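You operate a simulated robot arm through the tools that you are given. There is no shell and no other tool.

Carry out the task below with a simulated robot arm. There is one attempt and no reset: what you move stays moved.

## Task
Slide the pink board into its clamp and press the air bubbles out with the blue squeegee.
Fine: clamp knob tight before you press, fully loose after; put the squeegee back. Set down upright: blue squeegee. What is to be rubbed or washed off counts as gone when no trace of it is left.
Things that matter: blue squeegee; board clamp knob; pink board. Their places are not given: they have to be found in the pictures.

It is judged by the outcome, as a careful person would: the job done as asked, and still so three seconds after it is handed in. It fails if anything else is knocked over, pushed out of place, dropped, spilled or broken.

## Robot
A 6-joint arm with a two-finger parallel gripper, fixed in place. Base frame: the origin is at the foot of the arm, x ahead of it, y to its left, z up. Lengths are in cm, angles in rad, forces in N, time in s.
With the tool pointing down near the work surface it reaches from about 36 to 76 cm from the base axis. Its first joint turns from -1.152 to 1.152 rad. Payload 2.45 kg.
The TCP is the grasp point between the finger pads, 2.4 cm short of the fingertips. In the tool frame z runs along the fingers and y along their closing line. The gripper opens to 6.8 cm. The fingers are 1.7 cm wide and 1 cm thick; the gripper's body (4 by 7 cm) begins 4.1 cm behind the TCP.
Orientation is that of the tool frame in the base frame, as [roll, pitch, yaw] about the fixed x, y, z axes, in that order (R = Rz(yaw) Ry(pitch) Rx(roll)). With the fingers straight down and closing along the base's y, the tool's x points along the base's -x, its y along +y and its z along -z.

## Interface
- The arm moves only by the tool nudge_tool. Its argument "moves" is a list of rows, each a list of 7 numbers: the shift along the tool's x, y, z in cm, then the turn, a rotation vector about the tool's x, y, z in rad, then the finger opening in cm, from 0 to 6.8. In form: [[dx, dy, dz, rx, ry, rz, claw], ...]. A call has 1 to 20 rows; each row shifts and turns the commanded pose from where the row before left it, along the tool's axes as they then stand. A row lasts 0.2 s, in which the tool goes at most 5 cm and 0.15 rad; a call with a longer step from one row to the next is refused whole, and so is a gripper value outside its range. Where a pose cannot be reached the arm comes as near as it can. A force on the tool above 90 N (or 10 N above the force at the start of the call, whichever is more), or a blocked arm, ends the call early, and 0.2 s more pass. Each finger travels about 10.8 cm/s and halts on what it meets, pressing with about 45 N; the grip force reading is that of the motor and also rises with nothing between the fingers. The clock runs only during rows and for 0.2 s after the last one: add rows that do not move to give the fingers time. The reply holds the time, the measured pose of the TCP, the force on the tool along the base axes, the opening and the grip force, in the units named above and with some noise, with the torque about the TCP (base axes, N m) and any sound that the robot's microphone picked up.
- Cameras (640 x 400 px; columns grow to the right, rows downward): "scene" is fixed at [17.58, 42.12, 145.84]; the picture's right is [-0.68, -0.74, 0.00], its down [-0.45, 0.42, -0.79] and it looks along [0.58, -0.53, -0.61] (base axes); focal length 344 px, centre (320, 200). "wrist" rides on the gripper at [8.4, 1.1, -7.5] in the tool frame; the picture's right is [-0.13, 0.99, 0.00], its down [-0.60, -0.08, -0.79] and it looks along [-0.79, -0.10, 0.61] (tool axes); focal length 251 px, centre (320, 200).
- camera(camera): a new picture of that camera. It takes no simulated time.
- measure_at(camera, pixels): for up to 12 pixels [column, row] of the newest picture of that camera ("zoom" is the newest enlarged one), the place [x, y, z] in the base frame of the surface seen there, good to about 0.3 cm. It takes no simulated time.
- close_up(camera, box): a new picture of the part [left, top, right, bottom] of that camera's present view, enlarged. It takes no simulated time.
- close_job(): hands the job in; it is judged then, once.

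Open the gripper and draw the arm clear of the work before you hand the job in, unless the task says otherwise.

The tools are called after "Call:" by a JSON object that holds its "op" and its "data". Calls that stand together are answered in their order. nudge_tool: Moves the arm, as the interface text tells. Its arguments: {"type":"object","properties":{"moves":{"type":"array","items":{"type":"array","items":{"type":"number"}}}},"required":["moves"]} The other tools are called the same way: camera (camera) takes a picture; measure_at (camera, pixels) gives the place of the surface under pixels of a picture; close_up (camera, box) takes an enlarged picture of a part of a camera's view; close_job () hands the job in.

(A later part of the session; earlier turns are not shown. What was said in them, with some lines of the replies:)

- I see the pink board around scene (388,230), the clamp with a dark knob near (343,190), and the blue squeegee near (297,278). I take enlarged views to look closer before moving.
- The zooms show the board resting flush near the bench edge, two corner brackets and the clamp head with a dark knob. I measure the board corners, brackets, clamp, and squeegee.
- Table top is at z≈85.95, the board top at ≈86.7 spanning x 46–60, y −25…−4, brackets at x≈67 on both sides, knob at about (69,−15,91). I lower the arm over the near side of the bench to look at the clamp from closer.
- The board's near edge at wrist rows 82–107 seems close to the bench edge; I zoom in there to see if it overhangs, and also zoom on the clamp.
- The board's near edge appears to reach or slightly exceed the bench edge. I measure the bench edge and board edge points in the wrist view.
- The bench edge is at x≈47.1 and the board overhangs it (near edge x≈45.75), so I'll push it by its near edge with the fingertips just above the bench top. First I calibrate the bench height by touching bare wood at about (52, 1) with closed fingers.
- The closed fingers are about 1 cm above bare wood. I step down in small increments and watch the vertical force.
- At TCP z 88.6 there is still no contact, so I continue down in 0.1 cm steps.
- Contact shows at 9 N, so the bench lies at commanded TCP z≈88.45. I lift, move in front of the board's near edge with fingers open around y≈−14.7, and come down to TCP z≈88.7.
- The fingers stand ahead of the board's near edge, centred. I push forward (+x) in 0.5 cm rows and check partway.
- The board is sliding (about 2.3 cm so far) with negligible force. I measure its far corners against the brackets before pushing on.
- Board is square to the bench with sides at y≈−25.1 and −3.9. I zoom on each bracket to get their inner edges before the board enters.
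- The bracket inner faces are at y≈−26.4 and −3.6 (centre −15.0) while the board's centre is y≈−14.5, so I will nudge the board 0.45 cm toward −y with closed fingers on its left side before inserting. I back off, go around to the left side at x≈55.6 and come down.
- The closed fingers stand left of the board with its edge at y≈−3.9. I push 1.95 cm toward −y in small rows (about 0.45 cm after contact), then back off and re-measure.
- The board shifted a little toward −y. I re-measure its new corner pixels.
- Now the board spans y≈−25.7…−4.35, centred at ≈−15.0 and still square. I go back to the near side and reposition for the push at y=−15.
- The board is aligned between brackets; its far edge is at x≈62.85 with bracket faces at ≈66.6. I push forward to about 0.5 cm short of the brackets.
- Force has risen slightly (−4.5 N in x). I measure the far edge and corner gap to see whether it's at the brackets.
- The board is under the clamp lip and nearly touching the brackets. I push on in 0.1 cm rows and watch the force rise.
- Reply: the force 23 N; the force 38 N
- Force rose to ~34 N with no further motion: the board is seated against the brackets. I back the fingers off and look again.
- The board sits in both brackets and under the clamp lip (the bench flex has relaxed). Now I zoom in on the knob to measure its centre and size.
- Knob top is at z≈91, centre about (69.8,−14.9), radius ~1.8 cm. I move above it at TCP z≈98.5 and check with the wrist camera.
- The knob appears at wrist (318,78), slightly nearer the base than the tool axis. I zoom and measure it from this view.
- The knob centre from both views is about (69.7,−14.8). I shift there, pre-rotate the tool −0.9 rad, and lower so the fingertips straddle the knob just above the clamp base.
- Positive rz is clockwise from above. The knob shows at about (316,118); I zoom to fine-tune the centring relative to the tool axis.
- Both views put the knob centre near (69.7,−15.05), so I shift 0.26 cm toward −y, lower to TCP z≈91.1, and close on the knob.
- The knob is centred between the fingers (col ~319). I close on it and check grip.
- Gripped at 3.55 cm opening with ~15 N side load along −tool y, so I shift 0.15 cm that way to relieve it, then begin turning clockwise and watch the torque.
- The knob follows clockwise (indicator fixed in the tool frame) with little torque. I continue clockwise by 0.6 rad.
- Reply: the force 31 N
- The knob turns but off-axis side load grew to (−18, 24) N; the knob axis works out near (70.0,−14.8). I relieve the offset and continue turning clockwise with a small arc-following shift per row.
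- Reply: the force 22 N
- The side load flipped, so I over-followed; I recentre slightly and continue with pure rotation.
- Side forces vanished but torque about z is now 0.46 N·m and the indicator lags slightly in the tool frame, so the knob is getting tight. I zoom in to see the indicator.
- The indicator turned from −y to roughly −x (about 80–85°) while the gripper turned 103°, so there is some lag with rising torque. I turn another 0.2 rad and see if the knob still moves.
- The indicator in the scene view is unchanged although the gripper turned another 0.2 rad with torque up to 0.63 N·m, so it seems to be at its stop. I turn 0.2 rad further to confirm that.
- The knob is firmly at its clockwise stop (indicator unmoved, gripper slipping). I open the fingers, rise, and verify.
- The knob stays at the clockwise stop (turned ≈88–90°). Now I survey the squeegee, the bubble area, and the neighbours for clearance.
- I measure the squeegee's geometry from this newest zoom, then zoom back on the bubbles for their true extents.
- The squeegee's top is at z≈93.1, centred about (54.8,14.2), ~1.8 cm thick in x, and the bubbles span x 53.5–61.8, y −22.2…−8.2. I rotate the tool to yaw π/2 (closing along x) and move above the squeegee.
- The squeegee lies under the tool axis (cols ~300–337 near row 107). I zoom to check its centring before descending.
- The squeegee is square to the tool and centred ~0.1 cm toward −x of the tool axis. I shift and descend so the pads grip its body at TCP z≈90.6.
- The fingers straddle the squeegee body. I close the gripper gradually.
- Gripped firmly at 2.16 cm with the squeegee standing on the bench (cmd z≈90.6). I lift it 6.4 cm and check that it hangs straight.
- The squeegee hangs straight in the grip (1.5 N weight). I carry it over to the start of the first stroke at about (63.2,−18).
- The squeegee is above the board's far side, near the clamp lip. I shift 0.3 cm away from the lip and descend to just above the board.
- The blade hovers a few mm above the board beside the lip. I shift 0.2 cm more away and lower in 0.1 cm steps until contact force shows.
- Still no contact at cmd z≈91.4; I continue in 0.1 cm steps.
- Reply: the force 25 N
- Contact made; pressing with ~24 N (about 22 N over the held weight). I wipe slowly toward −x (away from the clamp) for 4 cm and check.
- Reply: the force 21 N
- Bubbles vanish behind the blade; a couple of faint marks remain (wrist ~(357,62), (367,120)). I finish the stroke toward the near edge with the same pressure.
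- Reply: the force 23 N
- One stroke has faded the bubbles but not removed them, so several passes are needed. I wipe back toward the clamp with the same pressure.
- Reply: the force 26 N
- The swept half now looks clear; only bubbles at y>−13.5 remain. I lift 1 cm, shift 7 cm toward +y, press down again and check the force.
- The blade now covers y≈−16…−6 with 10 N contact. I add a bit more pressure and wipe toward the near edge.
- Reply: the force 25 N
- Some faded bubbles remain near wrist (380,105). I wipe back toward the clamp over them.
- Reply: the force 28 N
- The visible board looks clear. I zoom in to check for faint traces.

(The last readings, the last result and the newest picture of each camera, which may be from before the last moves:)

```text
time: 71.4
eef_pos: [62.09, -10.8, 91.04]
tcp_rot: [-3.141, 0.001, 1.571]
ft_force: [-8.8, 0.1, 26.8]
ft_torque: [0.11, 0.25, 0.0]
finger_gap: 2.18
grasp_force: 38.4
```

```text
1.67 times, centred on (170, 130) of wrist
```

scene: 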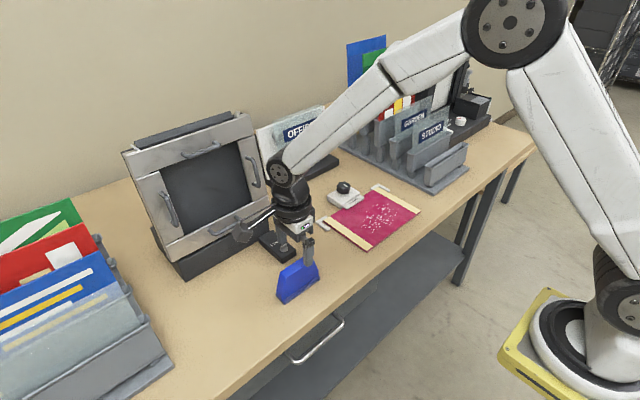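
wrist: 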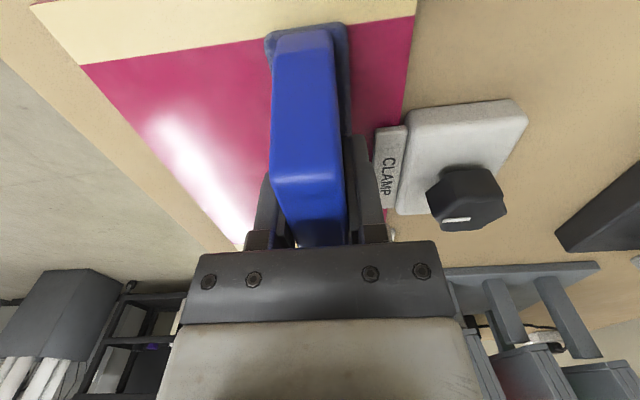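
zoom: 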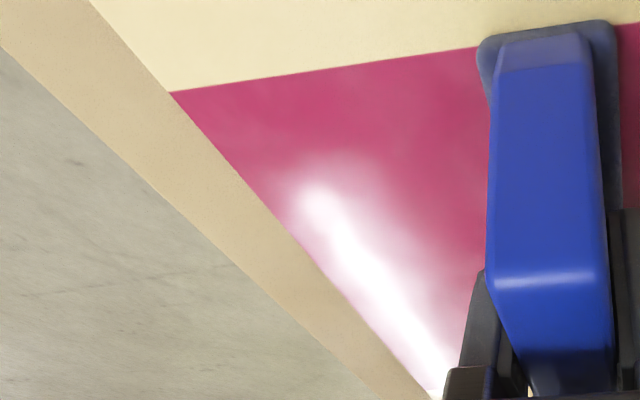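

No traces visible, but to be sure I make one more full pass: first toward the near edge at this y.

Call:
{"op": "nudge_tool", "data": {"moves": [[0, -0.5, 0, 0, 0, 0, 0.5], [0, -0.5, 0, 0, 0, 0, 0.5], [0, -0.5, 0, 0, 0, 0, 0.5], [0, -0.5, 0, 0, 0, 0, 0.5], [0, -0.5, 0, 0, 0, 0, 0.5], [0, -0.5, 0, 0, 0, 0, 0.5], [0, -0.5, 0, 0, 0, 0, 0.5], [0, -0.5, 0, 0, 0, 0, 0.5], [0, -0.5, 0, 0, 0, 0, 0.5], [0, -0.5, 0, 0, 0, 0, 0.5], [0, -0.5, 0, 0, 0, 0, 0.5], [0, -0.5, 0, 0, 0, 0, 0.5], [0, -0.5, 0, 0, 0, 0, 0.5], [0, -0.5, 0, 0, 0, 0, 0.5], [0, -0.5, 0, 0, 0, 0, 0.5], [0, -0.5, 0, 0, 0, 0, 0.5], [0, -0.5, 0, 0, 0, 0, 0.5], [0, -0.5, 0, 0, 0, 0, 0.5], [0, 0, 0, 0, 0, 0, 0.5]]}}

Call:
{"op": "nudge_tool", "data": {"moves": [[0, 0, -1, 0, 0, 0, 0.5], [-3.5, 0, 0, 0, 0, 0, 0.5], [-3.5, 0, 0, 0, 0, 0, 0.5], [0, 0, 0.7, 0, 0, 0, 0.5], [0, 0, 0.2, 0, 0, 0, 0.5], [0, 0, 0.07, 0, 0, 0, 0.5], [0, 0, 0, 0, 0, 0, 0.5]]}}

Call:
{"op": "camera", "data": {"camera": "wrist"}}

Call:
{"op": "close_up", "data": {"camera": "scene", "box": [310, 150, 440, 260]}}

```text
time: 75.4
eef_pos: [52.94, -10.96, 91.18]
tcp_rot: [-3.141, 0.0, 1.571]
ft_force: [6.7, -0.7, 19.3]
ft_torque: [-0.02, -0.24, 0.0]
finger_gap: 2.16
grasp_force: 38.5
```

```text
time: 77.0
eef_pos: [52.89, -18.09, 91.17]
tcp_rot: [3.14, 0.002, 1.572]
ft_force: [-2.2, -1.4, 6.1]
ft_torque: [0.04, 0.04, 0.03]
finger_gap: 2.16
grasp_force: 38.6
```

```text
taken
```

wrist: 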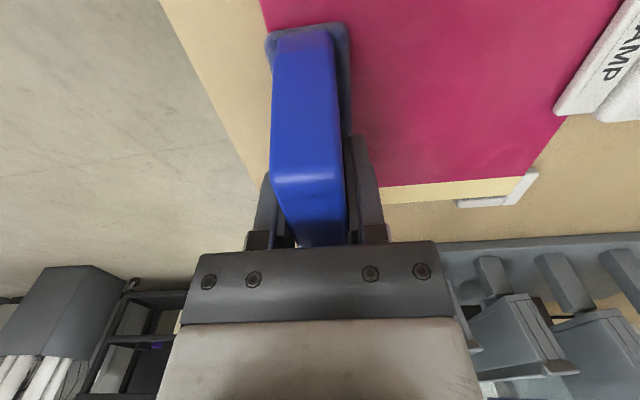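

```text
3.64 times, centred on (375, 205) of scene
```

zoom: 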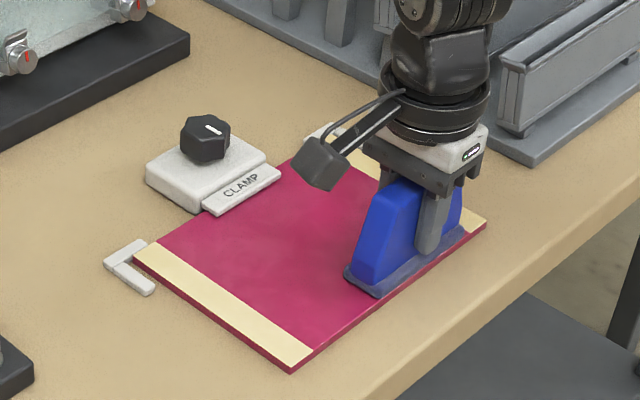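

The board looks clean all over; contact is 6 N here, so I add slight pressure and do one last stroke at y=−18 toward the clamp.

Call:
{"op": "nudge_tool", "data": {"moves": [[0, 0, 0.08, 0, 0, 0, 0.5], [0, 0.5, 0, 0, 0, 0, 0.5], [0, 0.5, 0, 0, 0, 0, 0.5], [0, 0.5, 0, 0, 0, 0, 0.5], [0, 0.5, 0, 0, 0, 0, 0.5], [0, 0.5, 0, 0, 0, 0, 0.5], [0, 0.5, 0, 0, 0, 0, 0.5], [0, 0.5, 0, 0, 0, 0, 0.5], [0, 0.5, 0, 0, 0, 0, 0.5], [0, 0.5, 0, 0, 0, 0, 0.5], [0, 0.5, 0, 0, 0, 0, 0.5], [0, 0.5, 0, 0, 0, 0, 0.5], [0, 0.5, 0, 0, 0, 0, 0.5], [0, 0.5, 0, 0, 0, 0, 0.5], [0, 0.5, 0, 0, 0, 0, 0.5], [0, 0.5, 0, 0, 0, 0, 0.5], [0, 0.5, 0, 0, 0, 0, 0.5], [0, 0.5, 0, 0, 0, 0, 0.5], [0, 0.5, 0, 0, 0, 0, 0.5], [0, 0, 0, 0, 0, 0, 0.5]]}}

Call:
{"op": "nudge_tool", "data": {"moves": [[0, -0.1, -0.8, 0, 0, 0, 0.5], [0, 0, -2, 0, 0, 0, 0.5], [0, 0, -3, 0, 0, 0, 0.5], [0, 0, 0, 0, 0, 0, 0.5]]}}

Call:
{"op": "camera", "data": {"camera": "wrist"}}

Call:
{"op": "close_up", "data": {"camera": "scene", "box": [310, 150, 440, 260]}}

```text
time: 81.2
eef_pos: [62.03, -17.99, 91.09]
tcp_rot: [-3.141, 0.001, 1.57]
ft_force: [-9.2, -0.4, 27.9]
ft_torque: [0.05, 0.3, -0.01]
finger_gap: 2.19
grasp_force: 38.7
```

```text
time: 82.2
eef_pos: [61.93, -17.97, 96.77]
tcp_rot: [-3.139, 0.001, 1.57]
ft_force: [-0.9, -0.4, -2.1]
ft_torque: [-0.02, 0.01, 0.0]
finger_gap: 2.16
grasp_force: 38.9
```

```text
taken
```

wrist: 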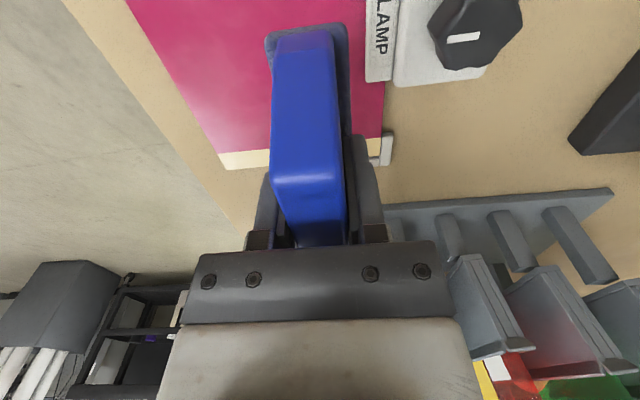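

```text
3.64 times, centred on (375, 205) of scene
```

zoom: 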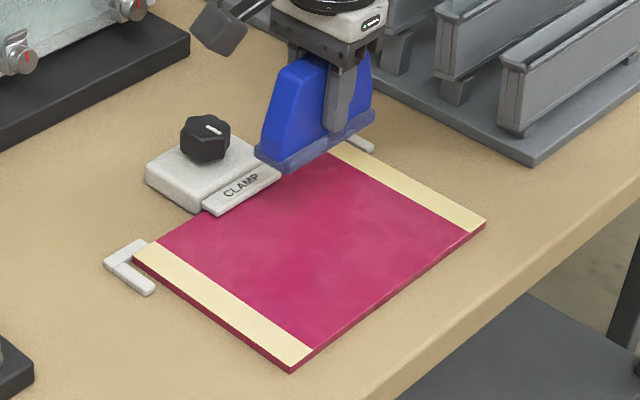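

The board is clean. I carry the squeegee back above its original spot at (54.7,14.2).

Call:
{"op": "nudge_tool", "data": {"moves": [[4.6, -1.0286, 0, 0, 0, 0, 0.5], [4.6, -1.0286, 0, 0, 0, 0, 0.5], [4.6, -1.0286, 0, 0, 0, 0, 0.5], [4.6, -1.0286, 0, 0, 0, 0, 0.5], [4.6, -1.0286, 0, 0, 0, 0, 0.5], [4.6, -1.0286, 0, 0, 0, 0, 0.5], [4.6, -1.0286, 0, 0, 0, 0, 0.5], [0, 0, 0, 0, 0, 0, 0.5], [0, 0, 2, 0, 0, 0, 0.5], [0, 0, 2, 0, 0, 0, 0.5], [0, 0, 1.5, 0, 0, 0, 0.5], [0, 0, 0, 0, 0, 0, 0.5]]}}

Call:
{"op": "camera", "data": {"camera": "scene"}}

Call:
{"op": "close_up", "data": {"camera": "scene", "box": [240, 215, 350, 315]}}

Call:
{"op": "close_up", "data": {"camera": "scene", "box": [320, 180, 432, 257]}}

```text
time: 84.8
eef_pos: [54.81, 14.18, 91.34]
tcp_rot: [-3.141, -0.001, 1.571]
ft_force: [0.3, -0.1, -1.0]
ft_torque: [-0.02, 0.02, -0.01]
finger_gap: 2.17
grasp_force: 38.6
```

```text
taken
```

scene: 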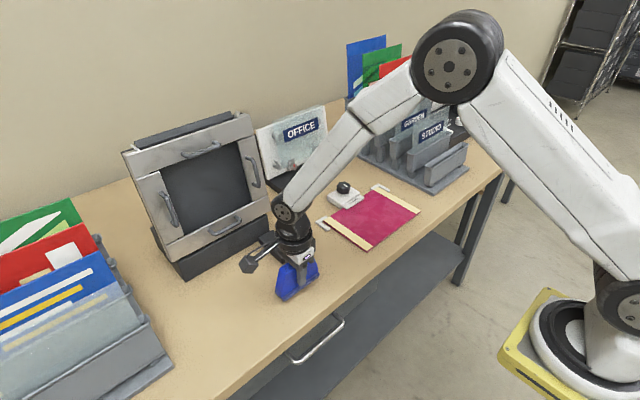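

```text
4.00 times, centred on (295, 265) of scene
```

zoom: 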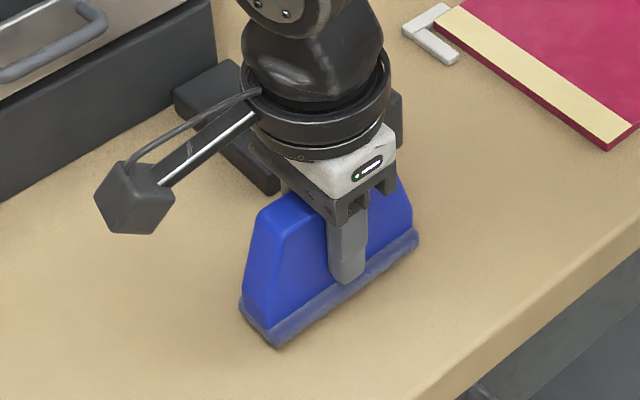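

```text
5.19 times, centred on (376, 218) of scene
```

zoom: 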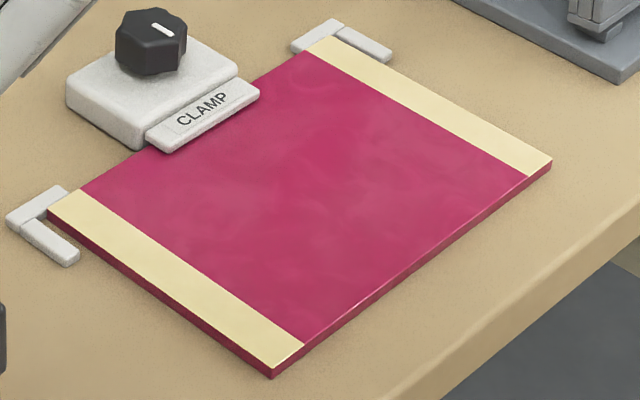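

The board shows no bubbles at all. I lower the squeegee onto its spot in small steps until light contact.

Call:
{"op": "nudge_tool", "data": {"moves": [[0, 0, 0.3, 0, 0, 0, 0.5], [0, 0, 0.2, 0, 0, 0, 0.5], [0, 0, 0.15, 0, 0, 0, 0.5], [0, 0, 0, 0, 0, 0, 0.5]]}}

Call:
{"op": "nudge_tool", "data": {"moves": [[0, 0, 0.1, 0, 0, 0, 0.5], [0, 0, 0, 0, 0, 0, 0.5]]}}

Call:
{"op": "nudge_tool", "data": {"moves": [[0, 0, 0.08, 0, 0, 0, 0.5], [0, 0, 0, 0, 0, 0, 0.5]]}}

```text
time: 85.8
eef_pos: [54.73, 14.23, 90.61]
tcp_rot: [-3.14, 0.001, 1.571]
ft_force: [0.7, -0.5, -0.9]
ft_torque: [0.01, 0.0, -0.01]
finger_gap: 2.17
grasp_force: 38.6
```

```text
time: 86.4
eef_pos: [54.72, 14.22, 90.59]
tcp_rot: [-3.14, 0.0, 1.571]
ft_force: [0.5, -0.3, -1.4]
ft_torque: [-0.02, -0.04, -0.04]
finger_gap: 2.16
grasp_force: 38.6
```

```text
time: 87.0
eef_pos: [54.66, 14.2, 90.43]
tcp_rot: [-3.14, 0.001, 1.569]
ft_force: [0.3, 0.2, -1.9]
ft_torque: [0.01, 0.01, 0.02]
finger_gap: 2.18
grasp_force: 38.9
```

No contact yet at cmd z≈90.58; I go on in small steps.

Call:
{"op": "nudge_tool", "data": {"moves": [[0, 0, 0.07, 0, 0, 0, 0.5], [0, 0, 0, 0, 0, 0, 0.5]]}}

Call:
{"op": "nudge_tool", "data": {"moves": [[0, 0, 0.07, 0, 0, 0, 0.5], [0, 0, 0, 0, 0, 0, 0.5]]}}

```text
time: 87.6
eef_pos: [54.64, 14.28, 90.47]
tcp_rot: [-3.139, 0.0, 1.569]
ft_force: [0.1, 0.4, -0.9]
ft_torque: [-0.04, -0.01, 0.02]
finger_gap: 2.18
grasp_force: 38.7
```

```text
time: 88.2
eef_pos: [54.7, 14.28, 90.42]
tcp_rot: [-3.14, -0.001, 1.57]
ft_force: [-0.5, 0.0, -1.4]
ft_torque: [-0.02, -0.06, 0.01]
finger_gap: 2.17
grasp_force: 38.4
```

Still just the weight (−1.4 N). I continue lowering.

Call:
{"op": "nudge_tool", "data": {"moves": [[0, 0, 0.06, 0, 0, 0, 0.5], [0, 0, 0, 0, 0, 0, 0.5]]}}

Call:
{"op": "nudge_tool", "data": {"moves": [[0, 0, 0.06, 0, 0, 0, 0.5], [0, 0, 0, 0, 0, 0, 0.5]]}}

Call:
{"op": "nudge_tool", "data": {"moves": [[0, 0, 0.06, 0, 0, 0, 0.5], [0, 0, 0, 0, 0, 0, 0.5]]}}

```text
time: 88.8
eef_pos: [54.71, 14.23, 90.36]
tcp_rot: [-3.14, 0.0, 1.57]
ft_force: [-0.8, -0.1, 4.2]
ft_torque: [-0.3, -0.02, -0.1]
finger_gap: 2.19
grasp_force: 38.1
```

```text
time: 89.4
eef_pos: [54.68, 14.34, 90.42]
tcp_rot: [-3.141, -0.001, 1.571]
ft_force: [-5.1, -1.4, 14.4]
ft_torque: [-0.54, 0.09, -0.07]
finger_gap: 2.15
grasp_force: 38.3
```

```text
time: 90.0
eef_pos: [54.69, 14.26, 90.35]
tcp_rot: [3.142, 0.0, 1.572]
ft_force: [-7.6, -3.0, 29.7]
ft_torque: [-0.7, 0.24, -0.04]
finger_gap: 2.19
grasp_force: 38.9
```

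Contact confirmed (30 N is more than needed), so I ease up 0.13 cm, then open the fingers gradually.

Call:
{"op": "nudge_tool", "data": {"moves": [[0, 0, -0.13, 0, 0, 0, 0.5], [0, 0, 0, 0, 0, 0, 0.5], [0, 0, 0, 0, 0, 0, 2.3], [0, 0, 0, 0, 0, 0, 2.6], [0, 0, 0, 0, 0, 0, 3.2], [0, 0, 0, 0, 0, 0, 4.5], [0, 0, 0, 0, 0, 0, 6.8], [0, 0, 0, 0, 0, 0, 6.8], [0, 0, 0, 0, 0, 0, 6.8]]}}

Call:
{"op": "camera", "data": {"camera": "wrist"}}

Call:
{"op": "close_up", "data": {"camera": "scene", "box": [240, 215, 350, 315]}}

```text
time: 92.0
eef_pos: [54.62, 14.32, 90.36]
tcp_rot: [-3.14, 0.0, 1.57]
ft_force: [0.5, -0.3, 0.2]
ft_torque: [0.01, 0.01, -0.02]
finger_gap: 6.77
grasp_force: 0.0
```

```text
taken
```

wrist: 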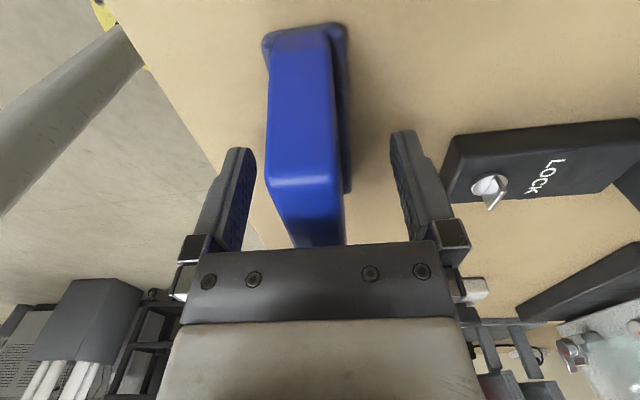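

```text
4.00 times, centred on (295, 265) of scene
```

zoom: 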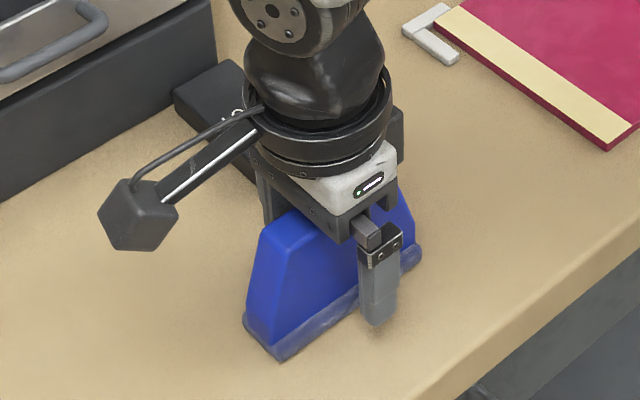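

The squeegee stands free. I raise straight up and verify its placement.

Call:
{"op": "nudge_tool", "data": {"moves": [[0, 0, -1.5, 0, 0, 0, 6.8], [0, 0, -3, 0, 0, 0, 6.8], [0, 0, -4.2, 0, 0, 0, 6.8], [-4.167, 2.13, 0, 0, 0, 0, 6.8], [-4.167, 2.13, 0, 0, 0, 0, 6.8], [-4.167, 2.13, 0, 0, 0, 0, 6.8], [-4.167, 2.13, 0, 0, 0, 0, 6.8], [-4.167, 2.13, 0, 0, 0, 0, 6.8], [-4.167, 2.13, 0, 0, 0, 0, 6.8], [-4.167, 2.13, 0, 0, 0, 0, 6.8], [0, 0, 0, 0, 0, 0, 6.8]]}}

Call:
{"op": "camera", "data": {"camera": "scene"}}

Call:
{"op": "close_up", "data": {"camera": "scene", "box": [265, 245, 333, 312]}}

Call:
{"op": "measure_at", "data": {"camera": "zoom", "pixels": [[213, 165], [365, 63], [402, 86], [243, 190], [300, 130], [240, 150], [350, 100], [225, 350], [440, 205]]}}

Call:
{"op": "camera", "data": {"camera": "wrist"}}

```text
time: 94.4
eef_pos: [69.61, -15.08, 98.95]
tcp_rot: [-3.14, -0.001, 1.57]
ft_force: [0.1, -0.5, -0.7]
ft_torque: [-0.02, 0.0, -0.02]
finger_gap: 6.8
grasp_force: 0.0
```

```text
taken
```

scene: 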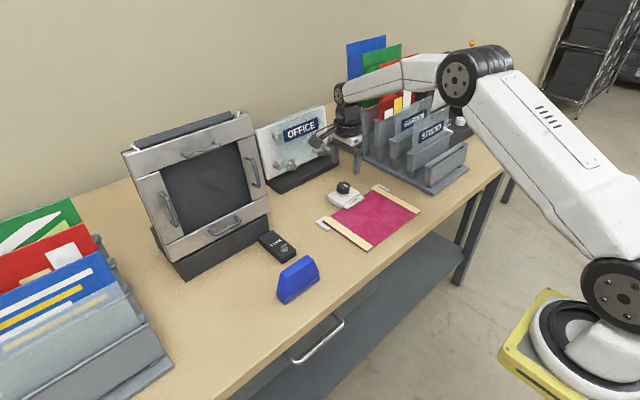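

```text
5.97 times, centred on (299, 278) of scene
```

zoom: 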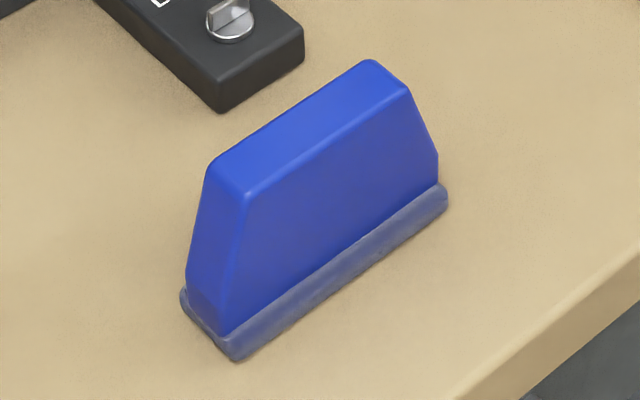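

```text
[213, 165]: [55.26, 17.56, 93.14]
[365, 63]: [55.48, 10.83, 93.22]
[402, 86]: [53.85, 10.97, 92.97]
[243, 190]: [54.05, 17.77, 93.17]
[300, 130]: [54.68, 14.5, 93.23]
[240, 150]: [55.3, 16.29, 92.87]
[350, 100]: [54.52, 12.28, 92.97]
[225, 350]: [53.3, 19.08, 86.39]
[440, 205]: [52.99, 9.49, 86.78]
```

```text
taken
```

wrist: 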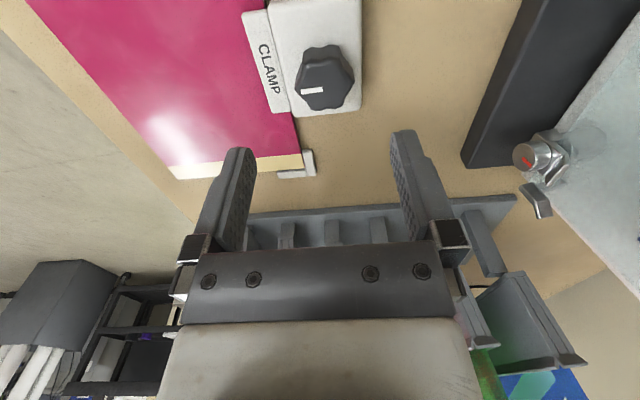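

The squeegee is upright at its original spot (within ~0.2 cm) and the board is clean. Next I loosen the knob; I zoom in to centre the gripper on it.

Call:
{"op": "close_up", "data": {"camera": "wrist", "box": [256, 20, 384, 140]}}

Call:
{"op": "measure_at", "data": {"camera": "wrist", "pixels": [[305, 70], [320, 62], [340, 65], [350, 80], [340, 100], [320, 105], [303, 92], [325, 80], [312, 91], [330, 90]]}}

```text
3.33 times, centred on (320, 80) of wrist
```

zoom: 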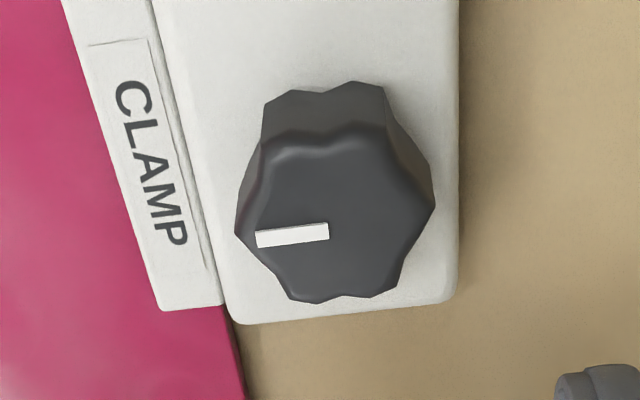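

```text
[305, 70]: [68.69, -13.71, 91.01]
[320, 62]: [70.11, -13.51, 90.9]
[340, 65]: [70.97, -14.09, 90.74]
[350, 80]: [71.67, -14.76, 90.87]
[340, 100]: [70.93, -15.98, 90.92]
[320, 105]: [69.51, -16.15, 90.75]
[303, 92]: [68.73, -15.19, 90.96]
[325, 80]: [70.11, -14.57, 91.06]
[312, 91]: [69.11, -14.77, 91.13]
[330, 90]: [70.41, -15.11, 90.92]
```

The knob centre is at about (69.9,−14.8). I shift there, descend to grip height, and close on the knob.

Call:
{"op": "nudge_tool", "data": {"moves": [[0.17, 0.3, 0, 0, 0, 0, 6.8], [0, 0, 3, 0, 0, 0, 6.8], [0, 0, 3, 0, 0, 0, 6.8], [0, 0, 1.5, 0, 0, 0, 6.8], [0, 0, 0.5, 0, 0, 0, 6.8], [0, 0, 0, 0, 0, 0, 6.8]]}}

Call:
{"op": "camera", "data": {"camera": "wrist"}}

Call:
{"op": "close_up", "data": {"camera": "scene", "box": [300, 150, 396, 216]}}

```text
time: 95.8
eef_pos: [69.81, -14.82, 90.96]
tcp_rot: [-3.14, 0.001, 1.572]
ft_force: [0.5, 0.6, 0.6]
ft_torque: [0.0, -0.04, -0.01]
finger_gap: 6.8
grasp_force: 0.1
```

```text
taken
```

wrist: 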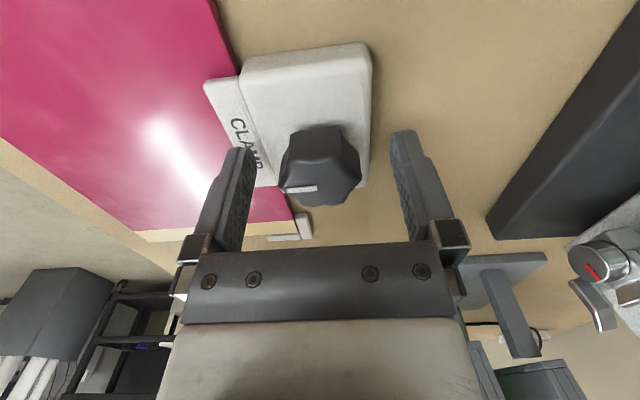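

```text
6.06 times, centred on (348, 183) of scene
```

zoom: 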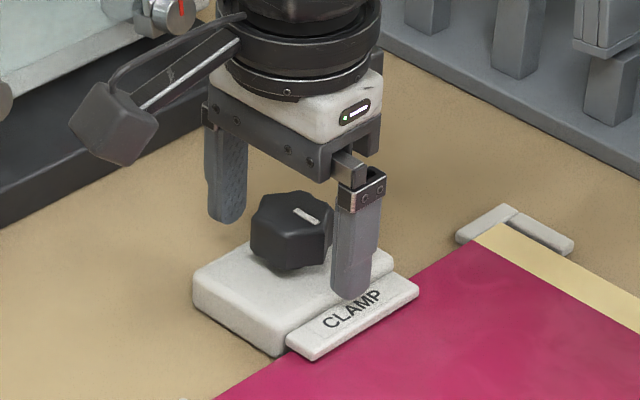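

The knob is centred between the pads (col ~320, row ~178). I close on it.

Call:
{"op": "nudge_tool", "data": {"moves": [[0, 0, 0, 0, 0, 0, 4.5], [0, 0, 0, 0, 0, 0, 3.5], [0, 0, 0, 0, 0, 0, 2.0], [0, 0, 0, 0, 0, 0, 0.5], [0, 0, 0, 0, 0, 0, 0.5]]}}

Call:
{"op": "camera", "data": {"camera": "wrist"}}

```text
time: 97.0
eef_pos: [69.9, -14.78, 90.95]
tcp_rot: [-3.138, -0.001, 1.572]
ft_force: [-8.3, 0.4, 1.7]
ft_torque: [0.03, 0.2, -0.03]
finger_gap: 3.55
grasp_force: 45.0
```

```text
taken
```

wrist: 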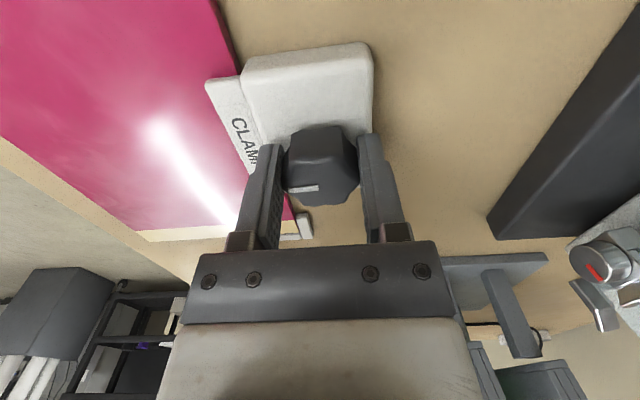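

Gripped at 3.55 cm with a small −x side load; I relieve 0.1 cm and turn counter-clockwise 0.8 rad.

Call:
{"op": "nudge_tool", "data": {"moves": [[0, -0.08, 0, 0, 0, 0, 0.5], [0, 0, 0, 0, 0, -0.1, 0.5], [0, 0, 0, 0, 0, -0.1, 0.5], [0, 0, 0, 0, 0, -0.1, 0.5], [0, 0, 0, 0, 0, -0.1, 0.5], [0, 0, 0, 0, 0, -0.1, 0.5], [0, 0, 0, 0, 0, -0.1, 0.5], [0, 0, 0, 0, 0, -0.1, 0.5], [0, 0, 0, 0, 0, -0.1, 0.5], [0, 0, 0, 0, 0, 0, 0.5]]}}

Call:
{"op": "camera", "data": {"camera": "wrist"}}

Call:
{"op": "close_up", "data": {"camera": "scene", "box": [315, 165, 379, 209]}}

```text
time: 99.2
eef_pos: [69.68, -14.75, 91.06]
tcp_rot: [-3.138, -0.003, 2.373]
ft_force: [-24.3, -9.6, 3.4]
ft_torque: [-0.56, 0.15, -0.08]
finger_gap: 3.53
grasp_force: 45.3
```

```text
taken
```

wrist: 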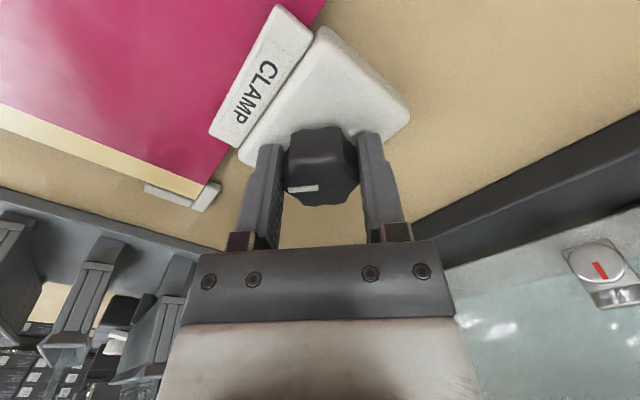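

```text
9.09 times, centred on (347, 187) of scene
```

zoom: 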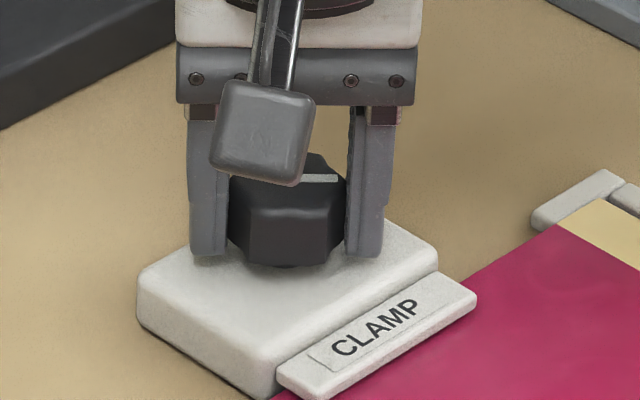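

The knob turned with the gripper; side load reached −24 N in x, so I recentre by ~0.2 cm and continue counter-clockwise 0.7 rad.

Call:
{"op": "nudge_tool", "data": {"moves": [[0.07, -0.21, 0, 0, 0, 0, 0.5], [0, 0, 0, 0, 0, -0.1, 0.5], [0, 0, 0, 0, 0, -0.1, 0.5], [0, 0, 0, 0, 0, -0.1, 0.5], [0, 0, 0, 0, 0, -0.1, 0.5], [0, 0, 0, 0, 0, 0, 0.5]]}}

Call:
{"op": "nudge_tool", "data": {"moves": [[0, 0, 0, 0, 0, -0.1, 0.5], [0, 0, 0, 0, 0, -0.1, 0.5], [0, 0, 0, 0, 0, -0.1, 0.5], [0, 0, 0, 0, 0, 0, 0.5]]}}

Call:
{"op": "camera", "data": {"camera": "wrist"}}

Call:
{"op": "close_up", "data": {"camera": "scene", "box": [315, 165, 379, 209]}}

```text
time: 100.6
eef_pos: [69.56, -14.95, 91.01]
tcp_rot: [-3.139, -0.002, 2.77]
ft_force: [-12.9, -13.1, -3.0]
ft_torque: [-0.43, -0.27, -0.02]
finger_gap: 3.56
grasp_force: 45.3
```

```text
time: 101.6
eef_pos: [69.61, -15.0, 90.98]
tcp_rot: [-3.139, -0.002, 3.071]
ft_force: [-8.7, -16.7, -6.8]
ft_torque: [-0.34, 0.27, -0.08]
finger_gap: 3.53
grasp_force: 44.8
```

```text
taken
```

wrist: 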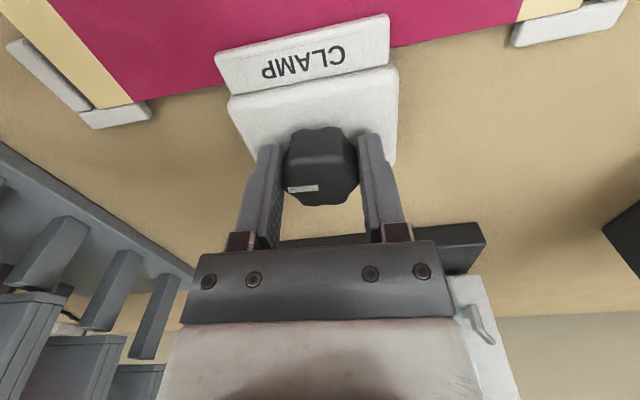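

```text
9.09 times, centred on (347, 187) of scene
```

zoom: 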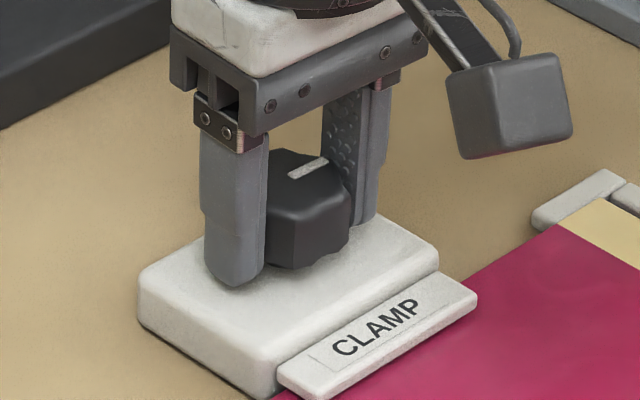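

The indicator is back close to its initial direction. I recentre a bit and keep turning counter-clockwise to find the loose stop, watching torque.

Call:
{"op": "nudge_tool", "data": {"moves": [[0.07, -0.15, 0, 0, 0, 0, 0.5], [0, 0, 0, 0, 0, -0.1, 0.5], [0, 0, 0, 0, 0, -0.1, 0.5], [0, 0, 0, 0, 0, 0, 0.5]]}}

Call:
{"op": "nudge_tool", "data": {"moves": [[0, 0, 0, 0, 0, -0.1, 0.5], [0, 0, 0, 0, 0, -0.1, 0.5], [0, 0, 0, 0, 0, 0, 0.5]]}}

Call:
{"op": "close_up", "data": {"camera": "wrist", "box": [256, 110, 384, 230]}}

Call:
{"op": "close_up", "data": {"camera": "scene", "box": [315, 165, 379, 209]}}

```text
time: 102.6
eef_pos: [69.69, -15.05, 91.06]
tcp_rot: [-3.14, -0.001, -3.011]
ft_force: [-4.8, -12.6, -5.9]
ft_torque: [-0.14, -0.24, -0.5]
finger_gap: 3.54
grasp_force: 45.1
```

```text
time: 103.4
eef_pos: [69.49, -15.1, 91.01]
tcp_rot: [3.141, 0.0, -2.811]
ft_force: [-0.9, -14.5, -0.5]
ft_torque: [-0.3, 0.02, -0.72]
finger_gap: 3.52
grasp_force: 45.1
```

```text
3.33 times, centred on (320, 170) of wrist
```

zoom: 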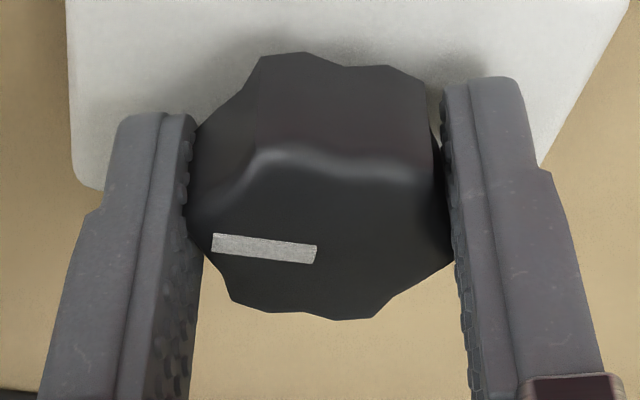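

```text
9.09 times, centred on (347, 187) of scene
```

zoom: 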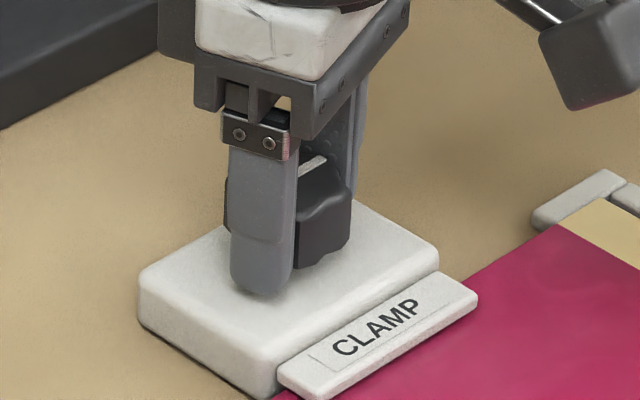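

Torque climbed to −0.72 N·m and the indicator lags the gripper: the counter-clockwise stop is reached. I turn 0.2 rad more to make sure it is fully loose.

Call:
{"op": "nudge_tool", "data": {"moves": [[0, -0.1, 0, 0, 0, -0.1, 0.5], [0, 0, 0, 0, 0, -0.1, 0.5], [0, 0, 0, 0, 0, 0, 0.5]]}}

Call:
{"op": "close_up", "data": {"camera": "wrist", "box": [256, 110, 384, 230]}}

Call:
{"op": "close_up", "data": {"camera": "scene", "box": [315, 165, 379, 209]}}

```text
time: 104.2
eef_pos: [69.65, -15.06, 91.11]
tcp_rot: [3.142, 0.001, -2.614]
ft_force: [1.6, -12.2, 4.1]
ft_torque: [-0.12, -0.05, -0.97]
finger_gap: 3.52
grasp_force: 45.4
```

```text
3.33 times, centred on (320, 170) of wrist
```

zoom: 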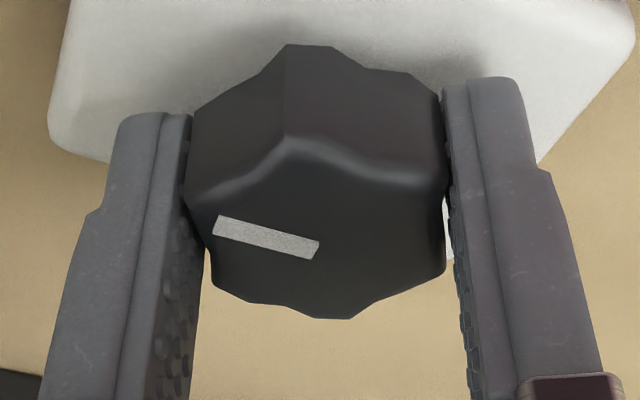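

```text
9.09 times, centred on (347, 187) of scene
```

zoom: 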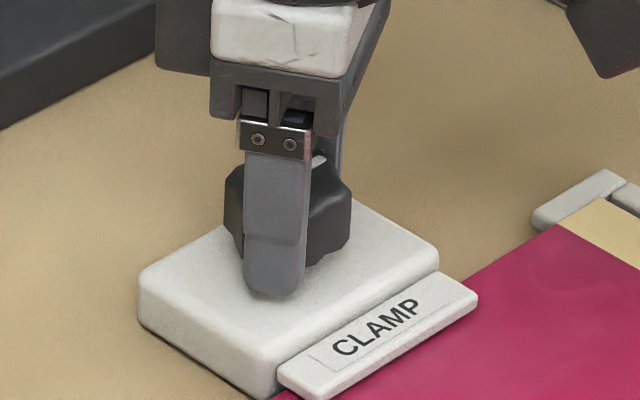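

The knob is held at its loose stop while the gripper slips (−0.97 N·m). I open, rise clear, and verify.

Call:
{"op": "nudge_tool", "data": {"moves": [[0, 0, 0, 0, 0, 0, 4.0], [0, 0, 0, 0, 0, 0, 6.8], [0, 0, 0, 0, 0, 0, 6.8], [0, 0, -2, 0, 0, 0, 6.8], [0, 0, -3, 0, 0, 0, 6.8], [0, 0, -4, 0, 0, 0, 6.8], [0, 0, -4, 0, 0, 0, 6.8], [0, 0, 0, 0, 0, 0, 6.8]]}}

Call:
{"op": "close_up", "data": {"camera": "scene", "box": [315, 165, 379, 209]}}

Call:
{"op": "camera", "data": {"camera": "scene"}}

Call:
{"op": "camera", "data": {"camera": "wrist"}}

```text
time: 106.0
eef_pos: [69.66, -15.07, 104.05]
tcp_rot: [3.141, -0.003, -2.611]
ft_force: [0.5, -0.4, 0.3]
ft_torque: [-0.03, -0.04, 0.01]
finger_gap: 6.8
grasp_force: 0.0
```

```text
9.09 times, centred on (347, 187) of scene
```

zoom: 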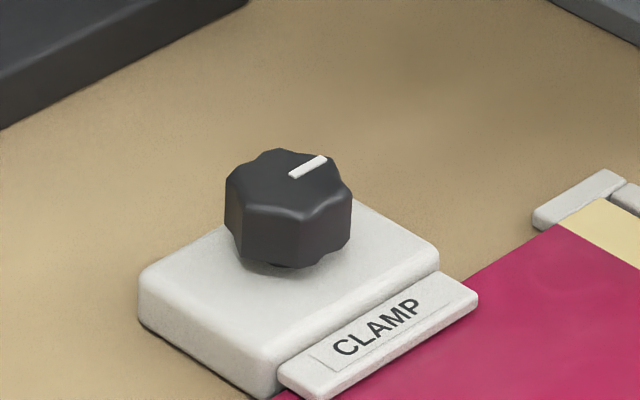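

```text
taken
```

scene: 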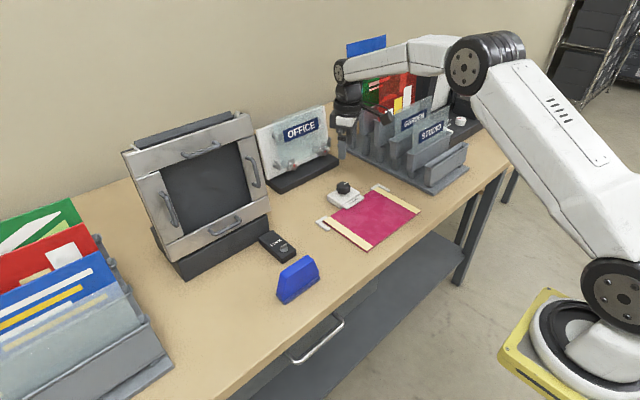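

```text
taken
```

wrist: 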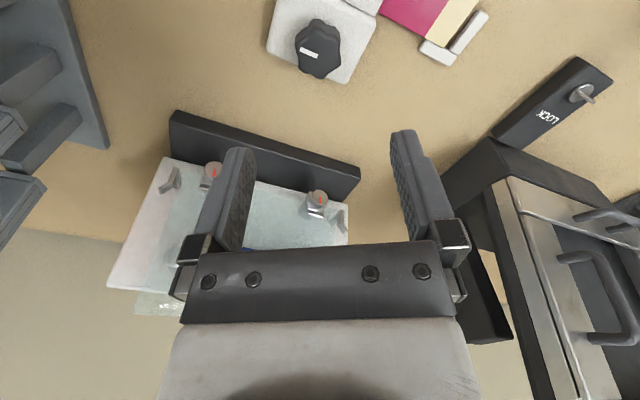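

The knob's indicator is back at its original loose direction. I now draw the arm back and up, clear of the work, and take final pictures.

Call:
{"op": "nudge_tool", "data": {"moves": [[0, 0, -1, 0, 0, 0.1325, 6.8], [0, 0, -1, 0, 0, 0.1325, 6.8], [0, 0, -1, 0, 0, 0.1325, 6.8], [0, 0, -1, 0, 0, 0.1325, 6.8], [4.5, 0.5, -1.5, 0, 0, 0, 6.8], [4.5, 0.5, -1.5, 0, 0, 0, 6.8], [4.5, 0.5, -1.5, 0, 0, 0, 6.8], [4.5, 0.5, -1.5, 0, 0, 0, 6.8], [4.5, 0.5, -1.5, 0, 0, 0, 6.8], [4.5, 0.5, -1.5, 0, 0, 0, 6.8], [0, 0, 0, 0, 0, 0, 6.8]]}}

Call:
{"op": "camera", "data": {"camera": "scene"}}

Call:
{"op": "camera", "data": {"camera": "wrist"}}

Call:
{"op": "close_up", "data": {"camera": "scene", "box": [320, 180, 432, 257]}}

Call:
{"op": "close_up", "data": {"camera": "wrist", "box": [200, 10, 420, 200]}}

```text
time: 108.4
eef_pos: [42.44, -12.04, 117.03]
tcp_rot: [3.141, -0.002, -3.14]
ft_force: [0.0, -0.2, -0.8]
ft_torque: [0.05, -0.02, 0.02]
finger_gap: 6.79
grasp_force: 0.0
```

```text
taken
```

scene: 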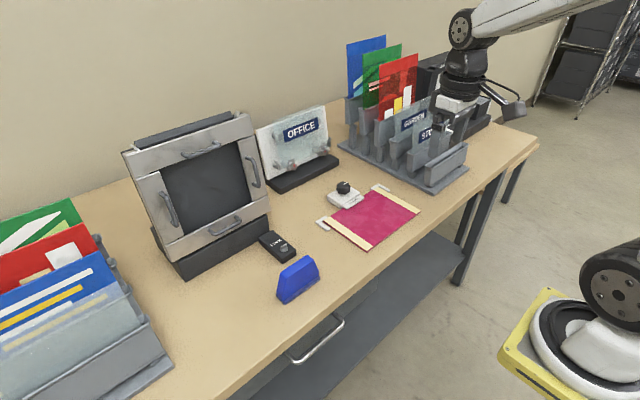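

```text
taken
```

wrist: 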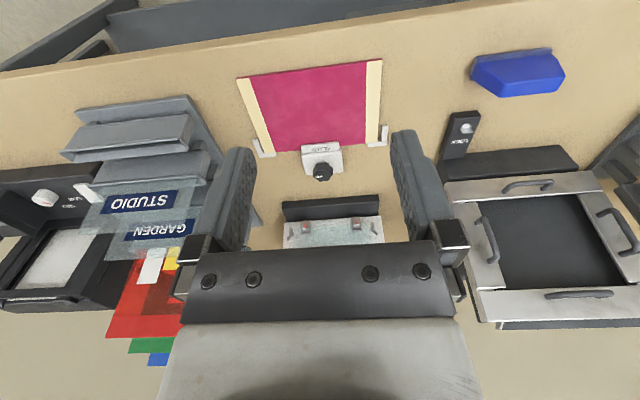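

```text
5.19 times, centred on (376, 218) of scene
```

zoom: 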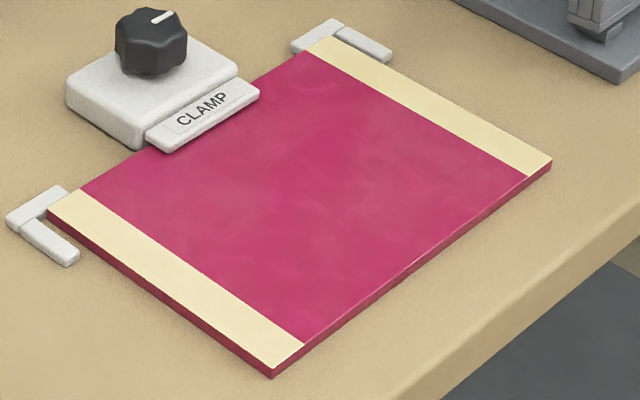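

```text
2.11 times, centred on (310, 105) of wrist
```

zoom: 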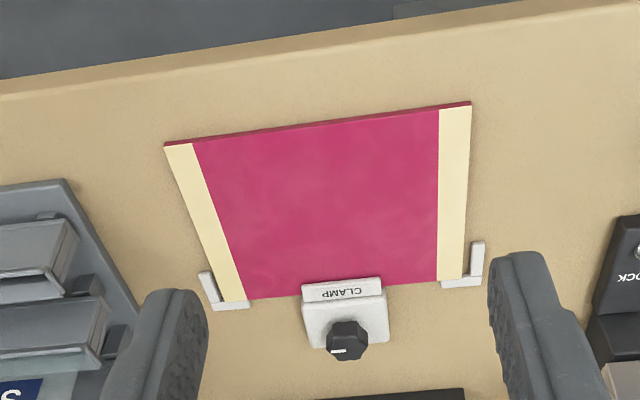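

The final pictures show the board seated in its brackets under the clamp lip with no bubbles left. The knob is back at its loose stop, the squeegee is upright at its original spot, and the arm is clear with the gripper open. I hand the job in.

Call:
{"op": "close_job", "data": {}}

```text
The job is handed in.
```

The pink board is in its clamp, the air bubbles are pressed out, and I've handed the job in. No result of the judging came back to me.

- **Board:** it sits against both corner brackets and under the clamp lip. The last close-ups show no bubbles or traces on it.
- **Clamp knob:** I turned it clockwise about 90° to its stop before pressing. After pressing I turned it back to its loose stop, where the indicator points the same way as at the start.
- **Squeegee:** it stands upright within about 0.2 cm of where I picked it up.
- **Everything else:** nothing else looks moved in the final pictures. The gripper is open and the arm is drawn back clear of the bench.
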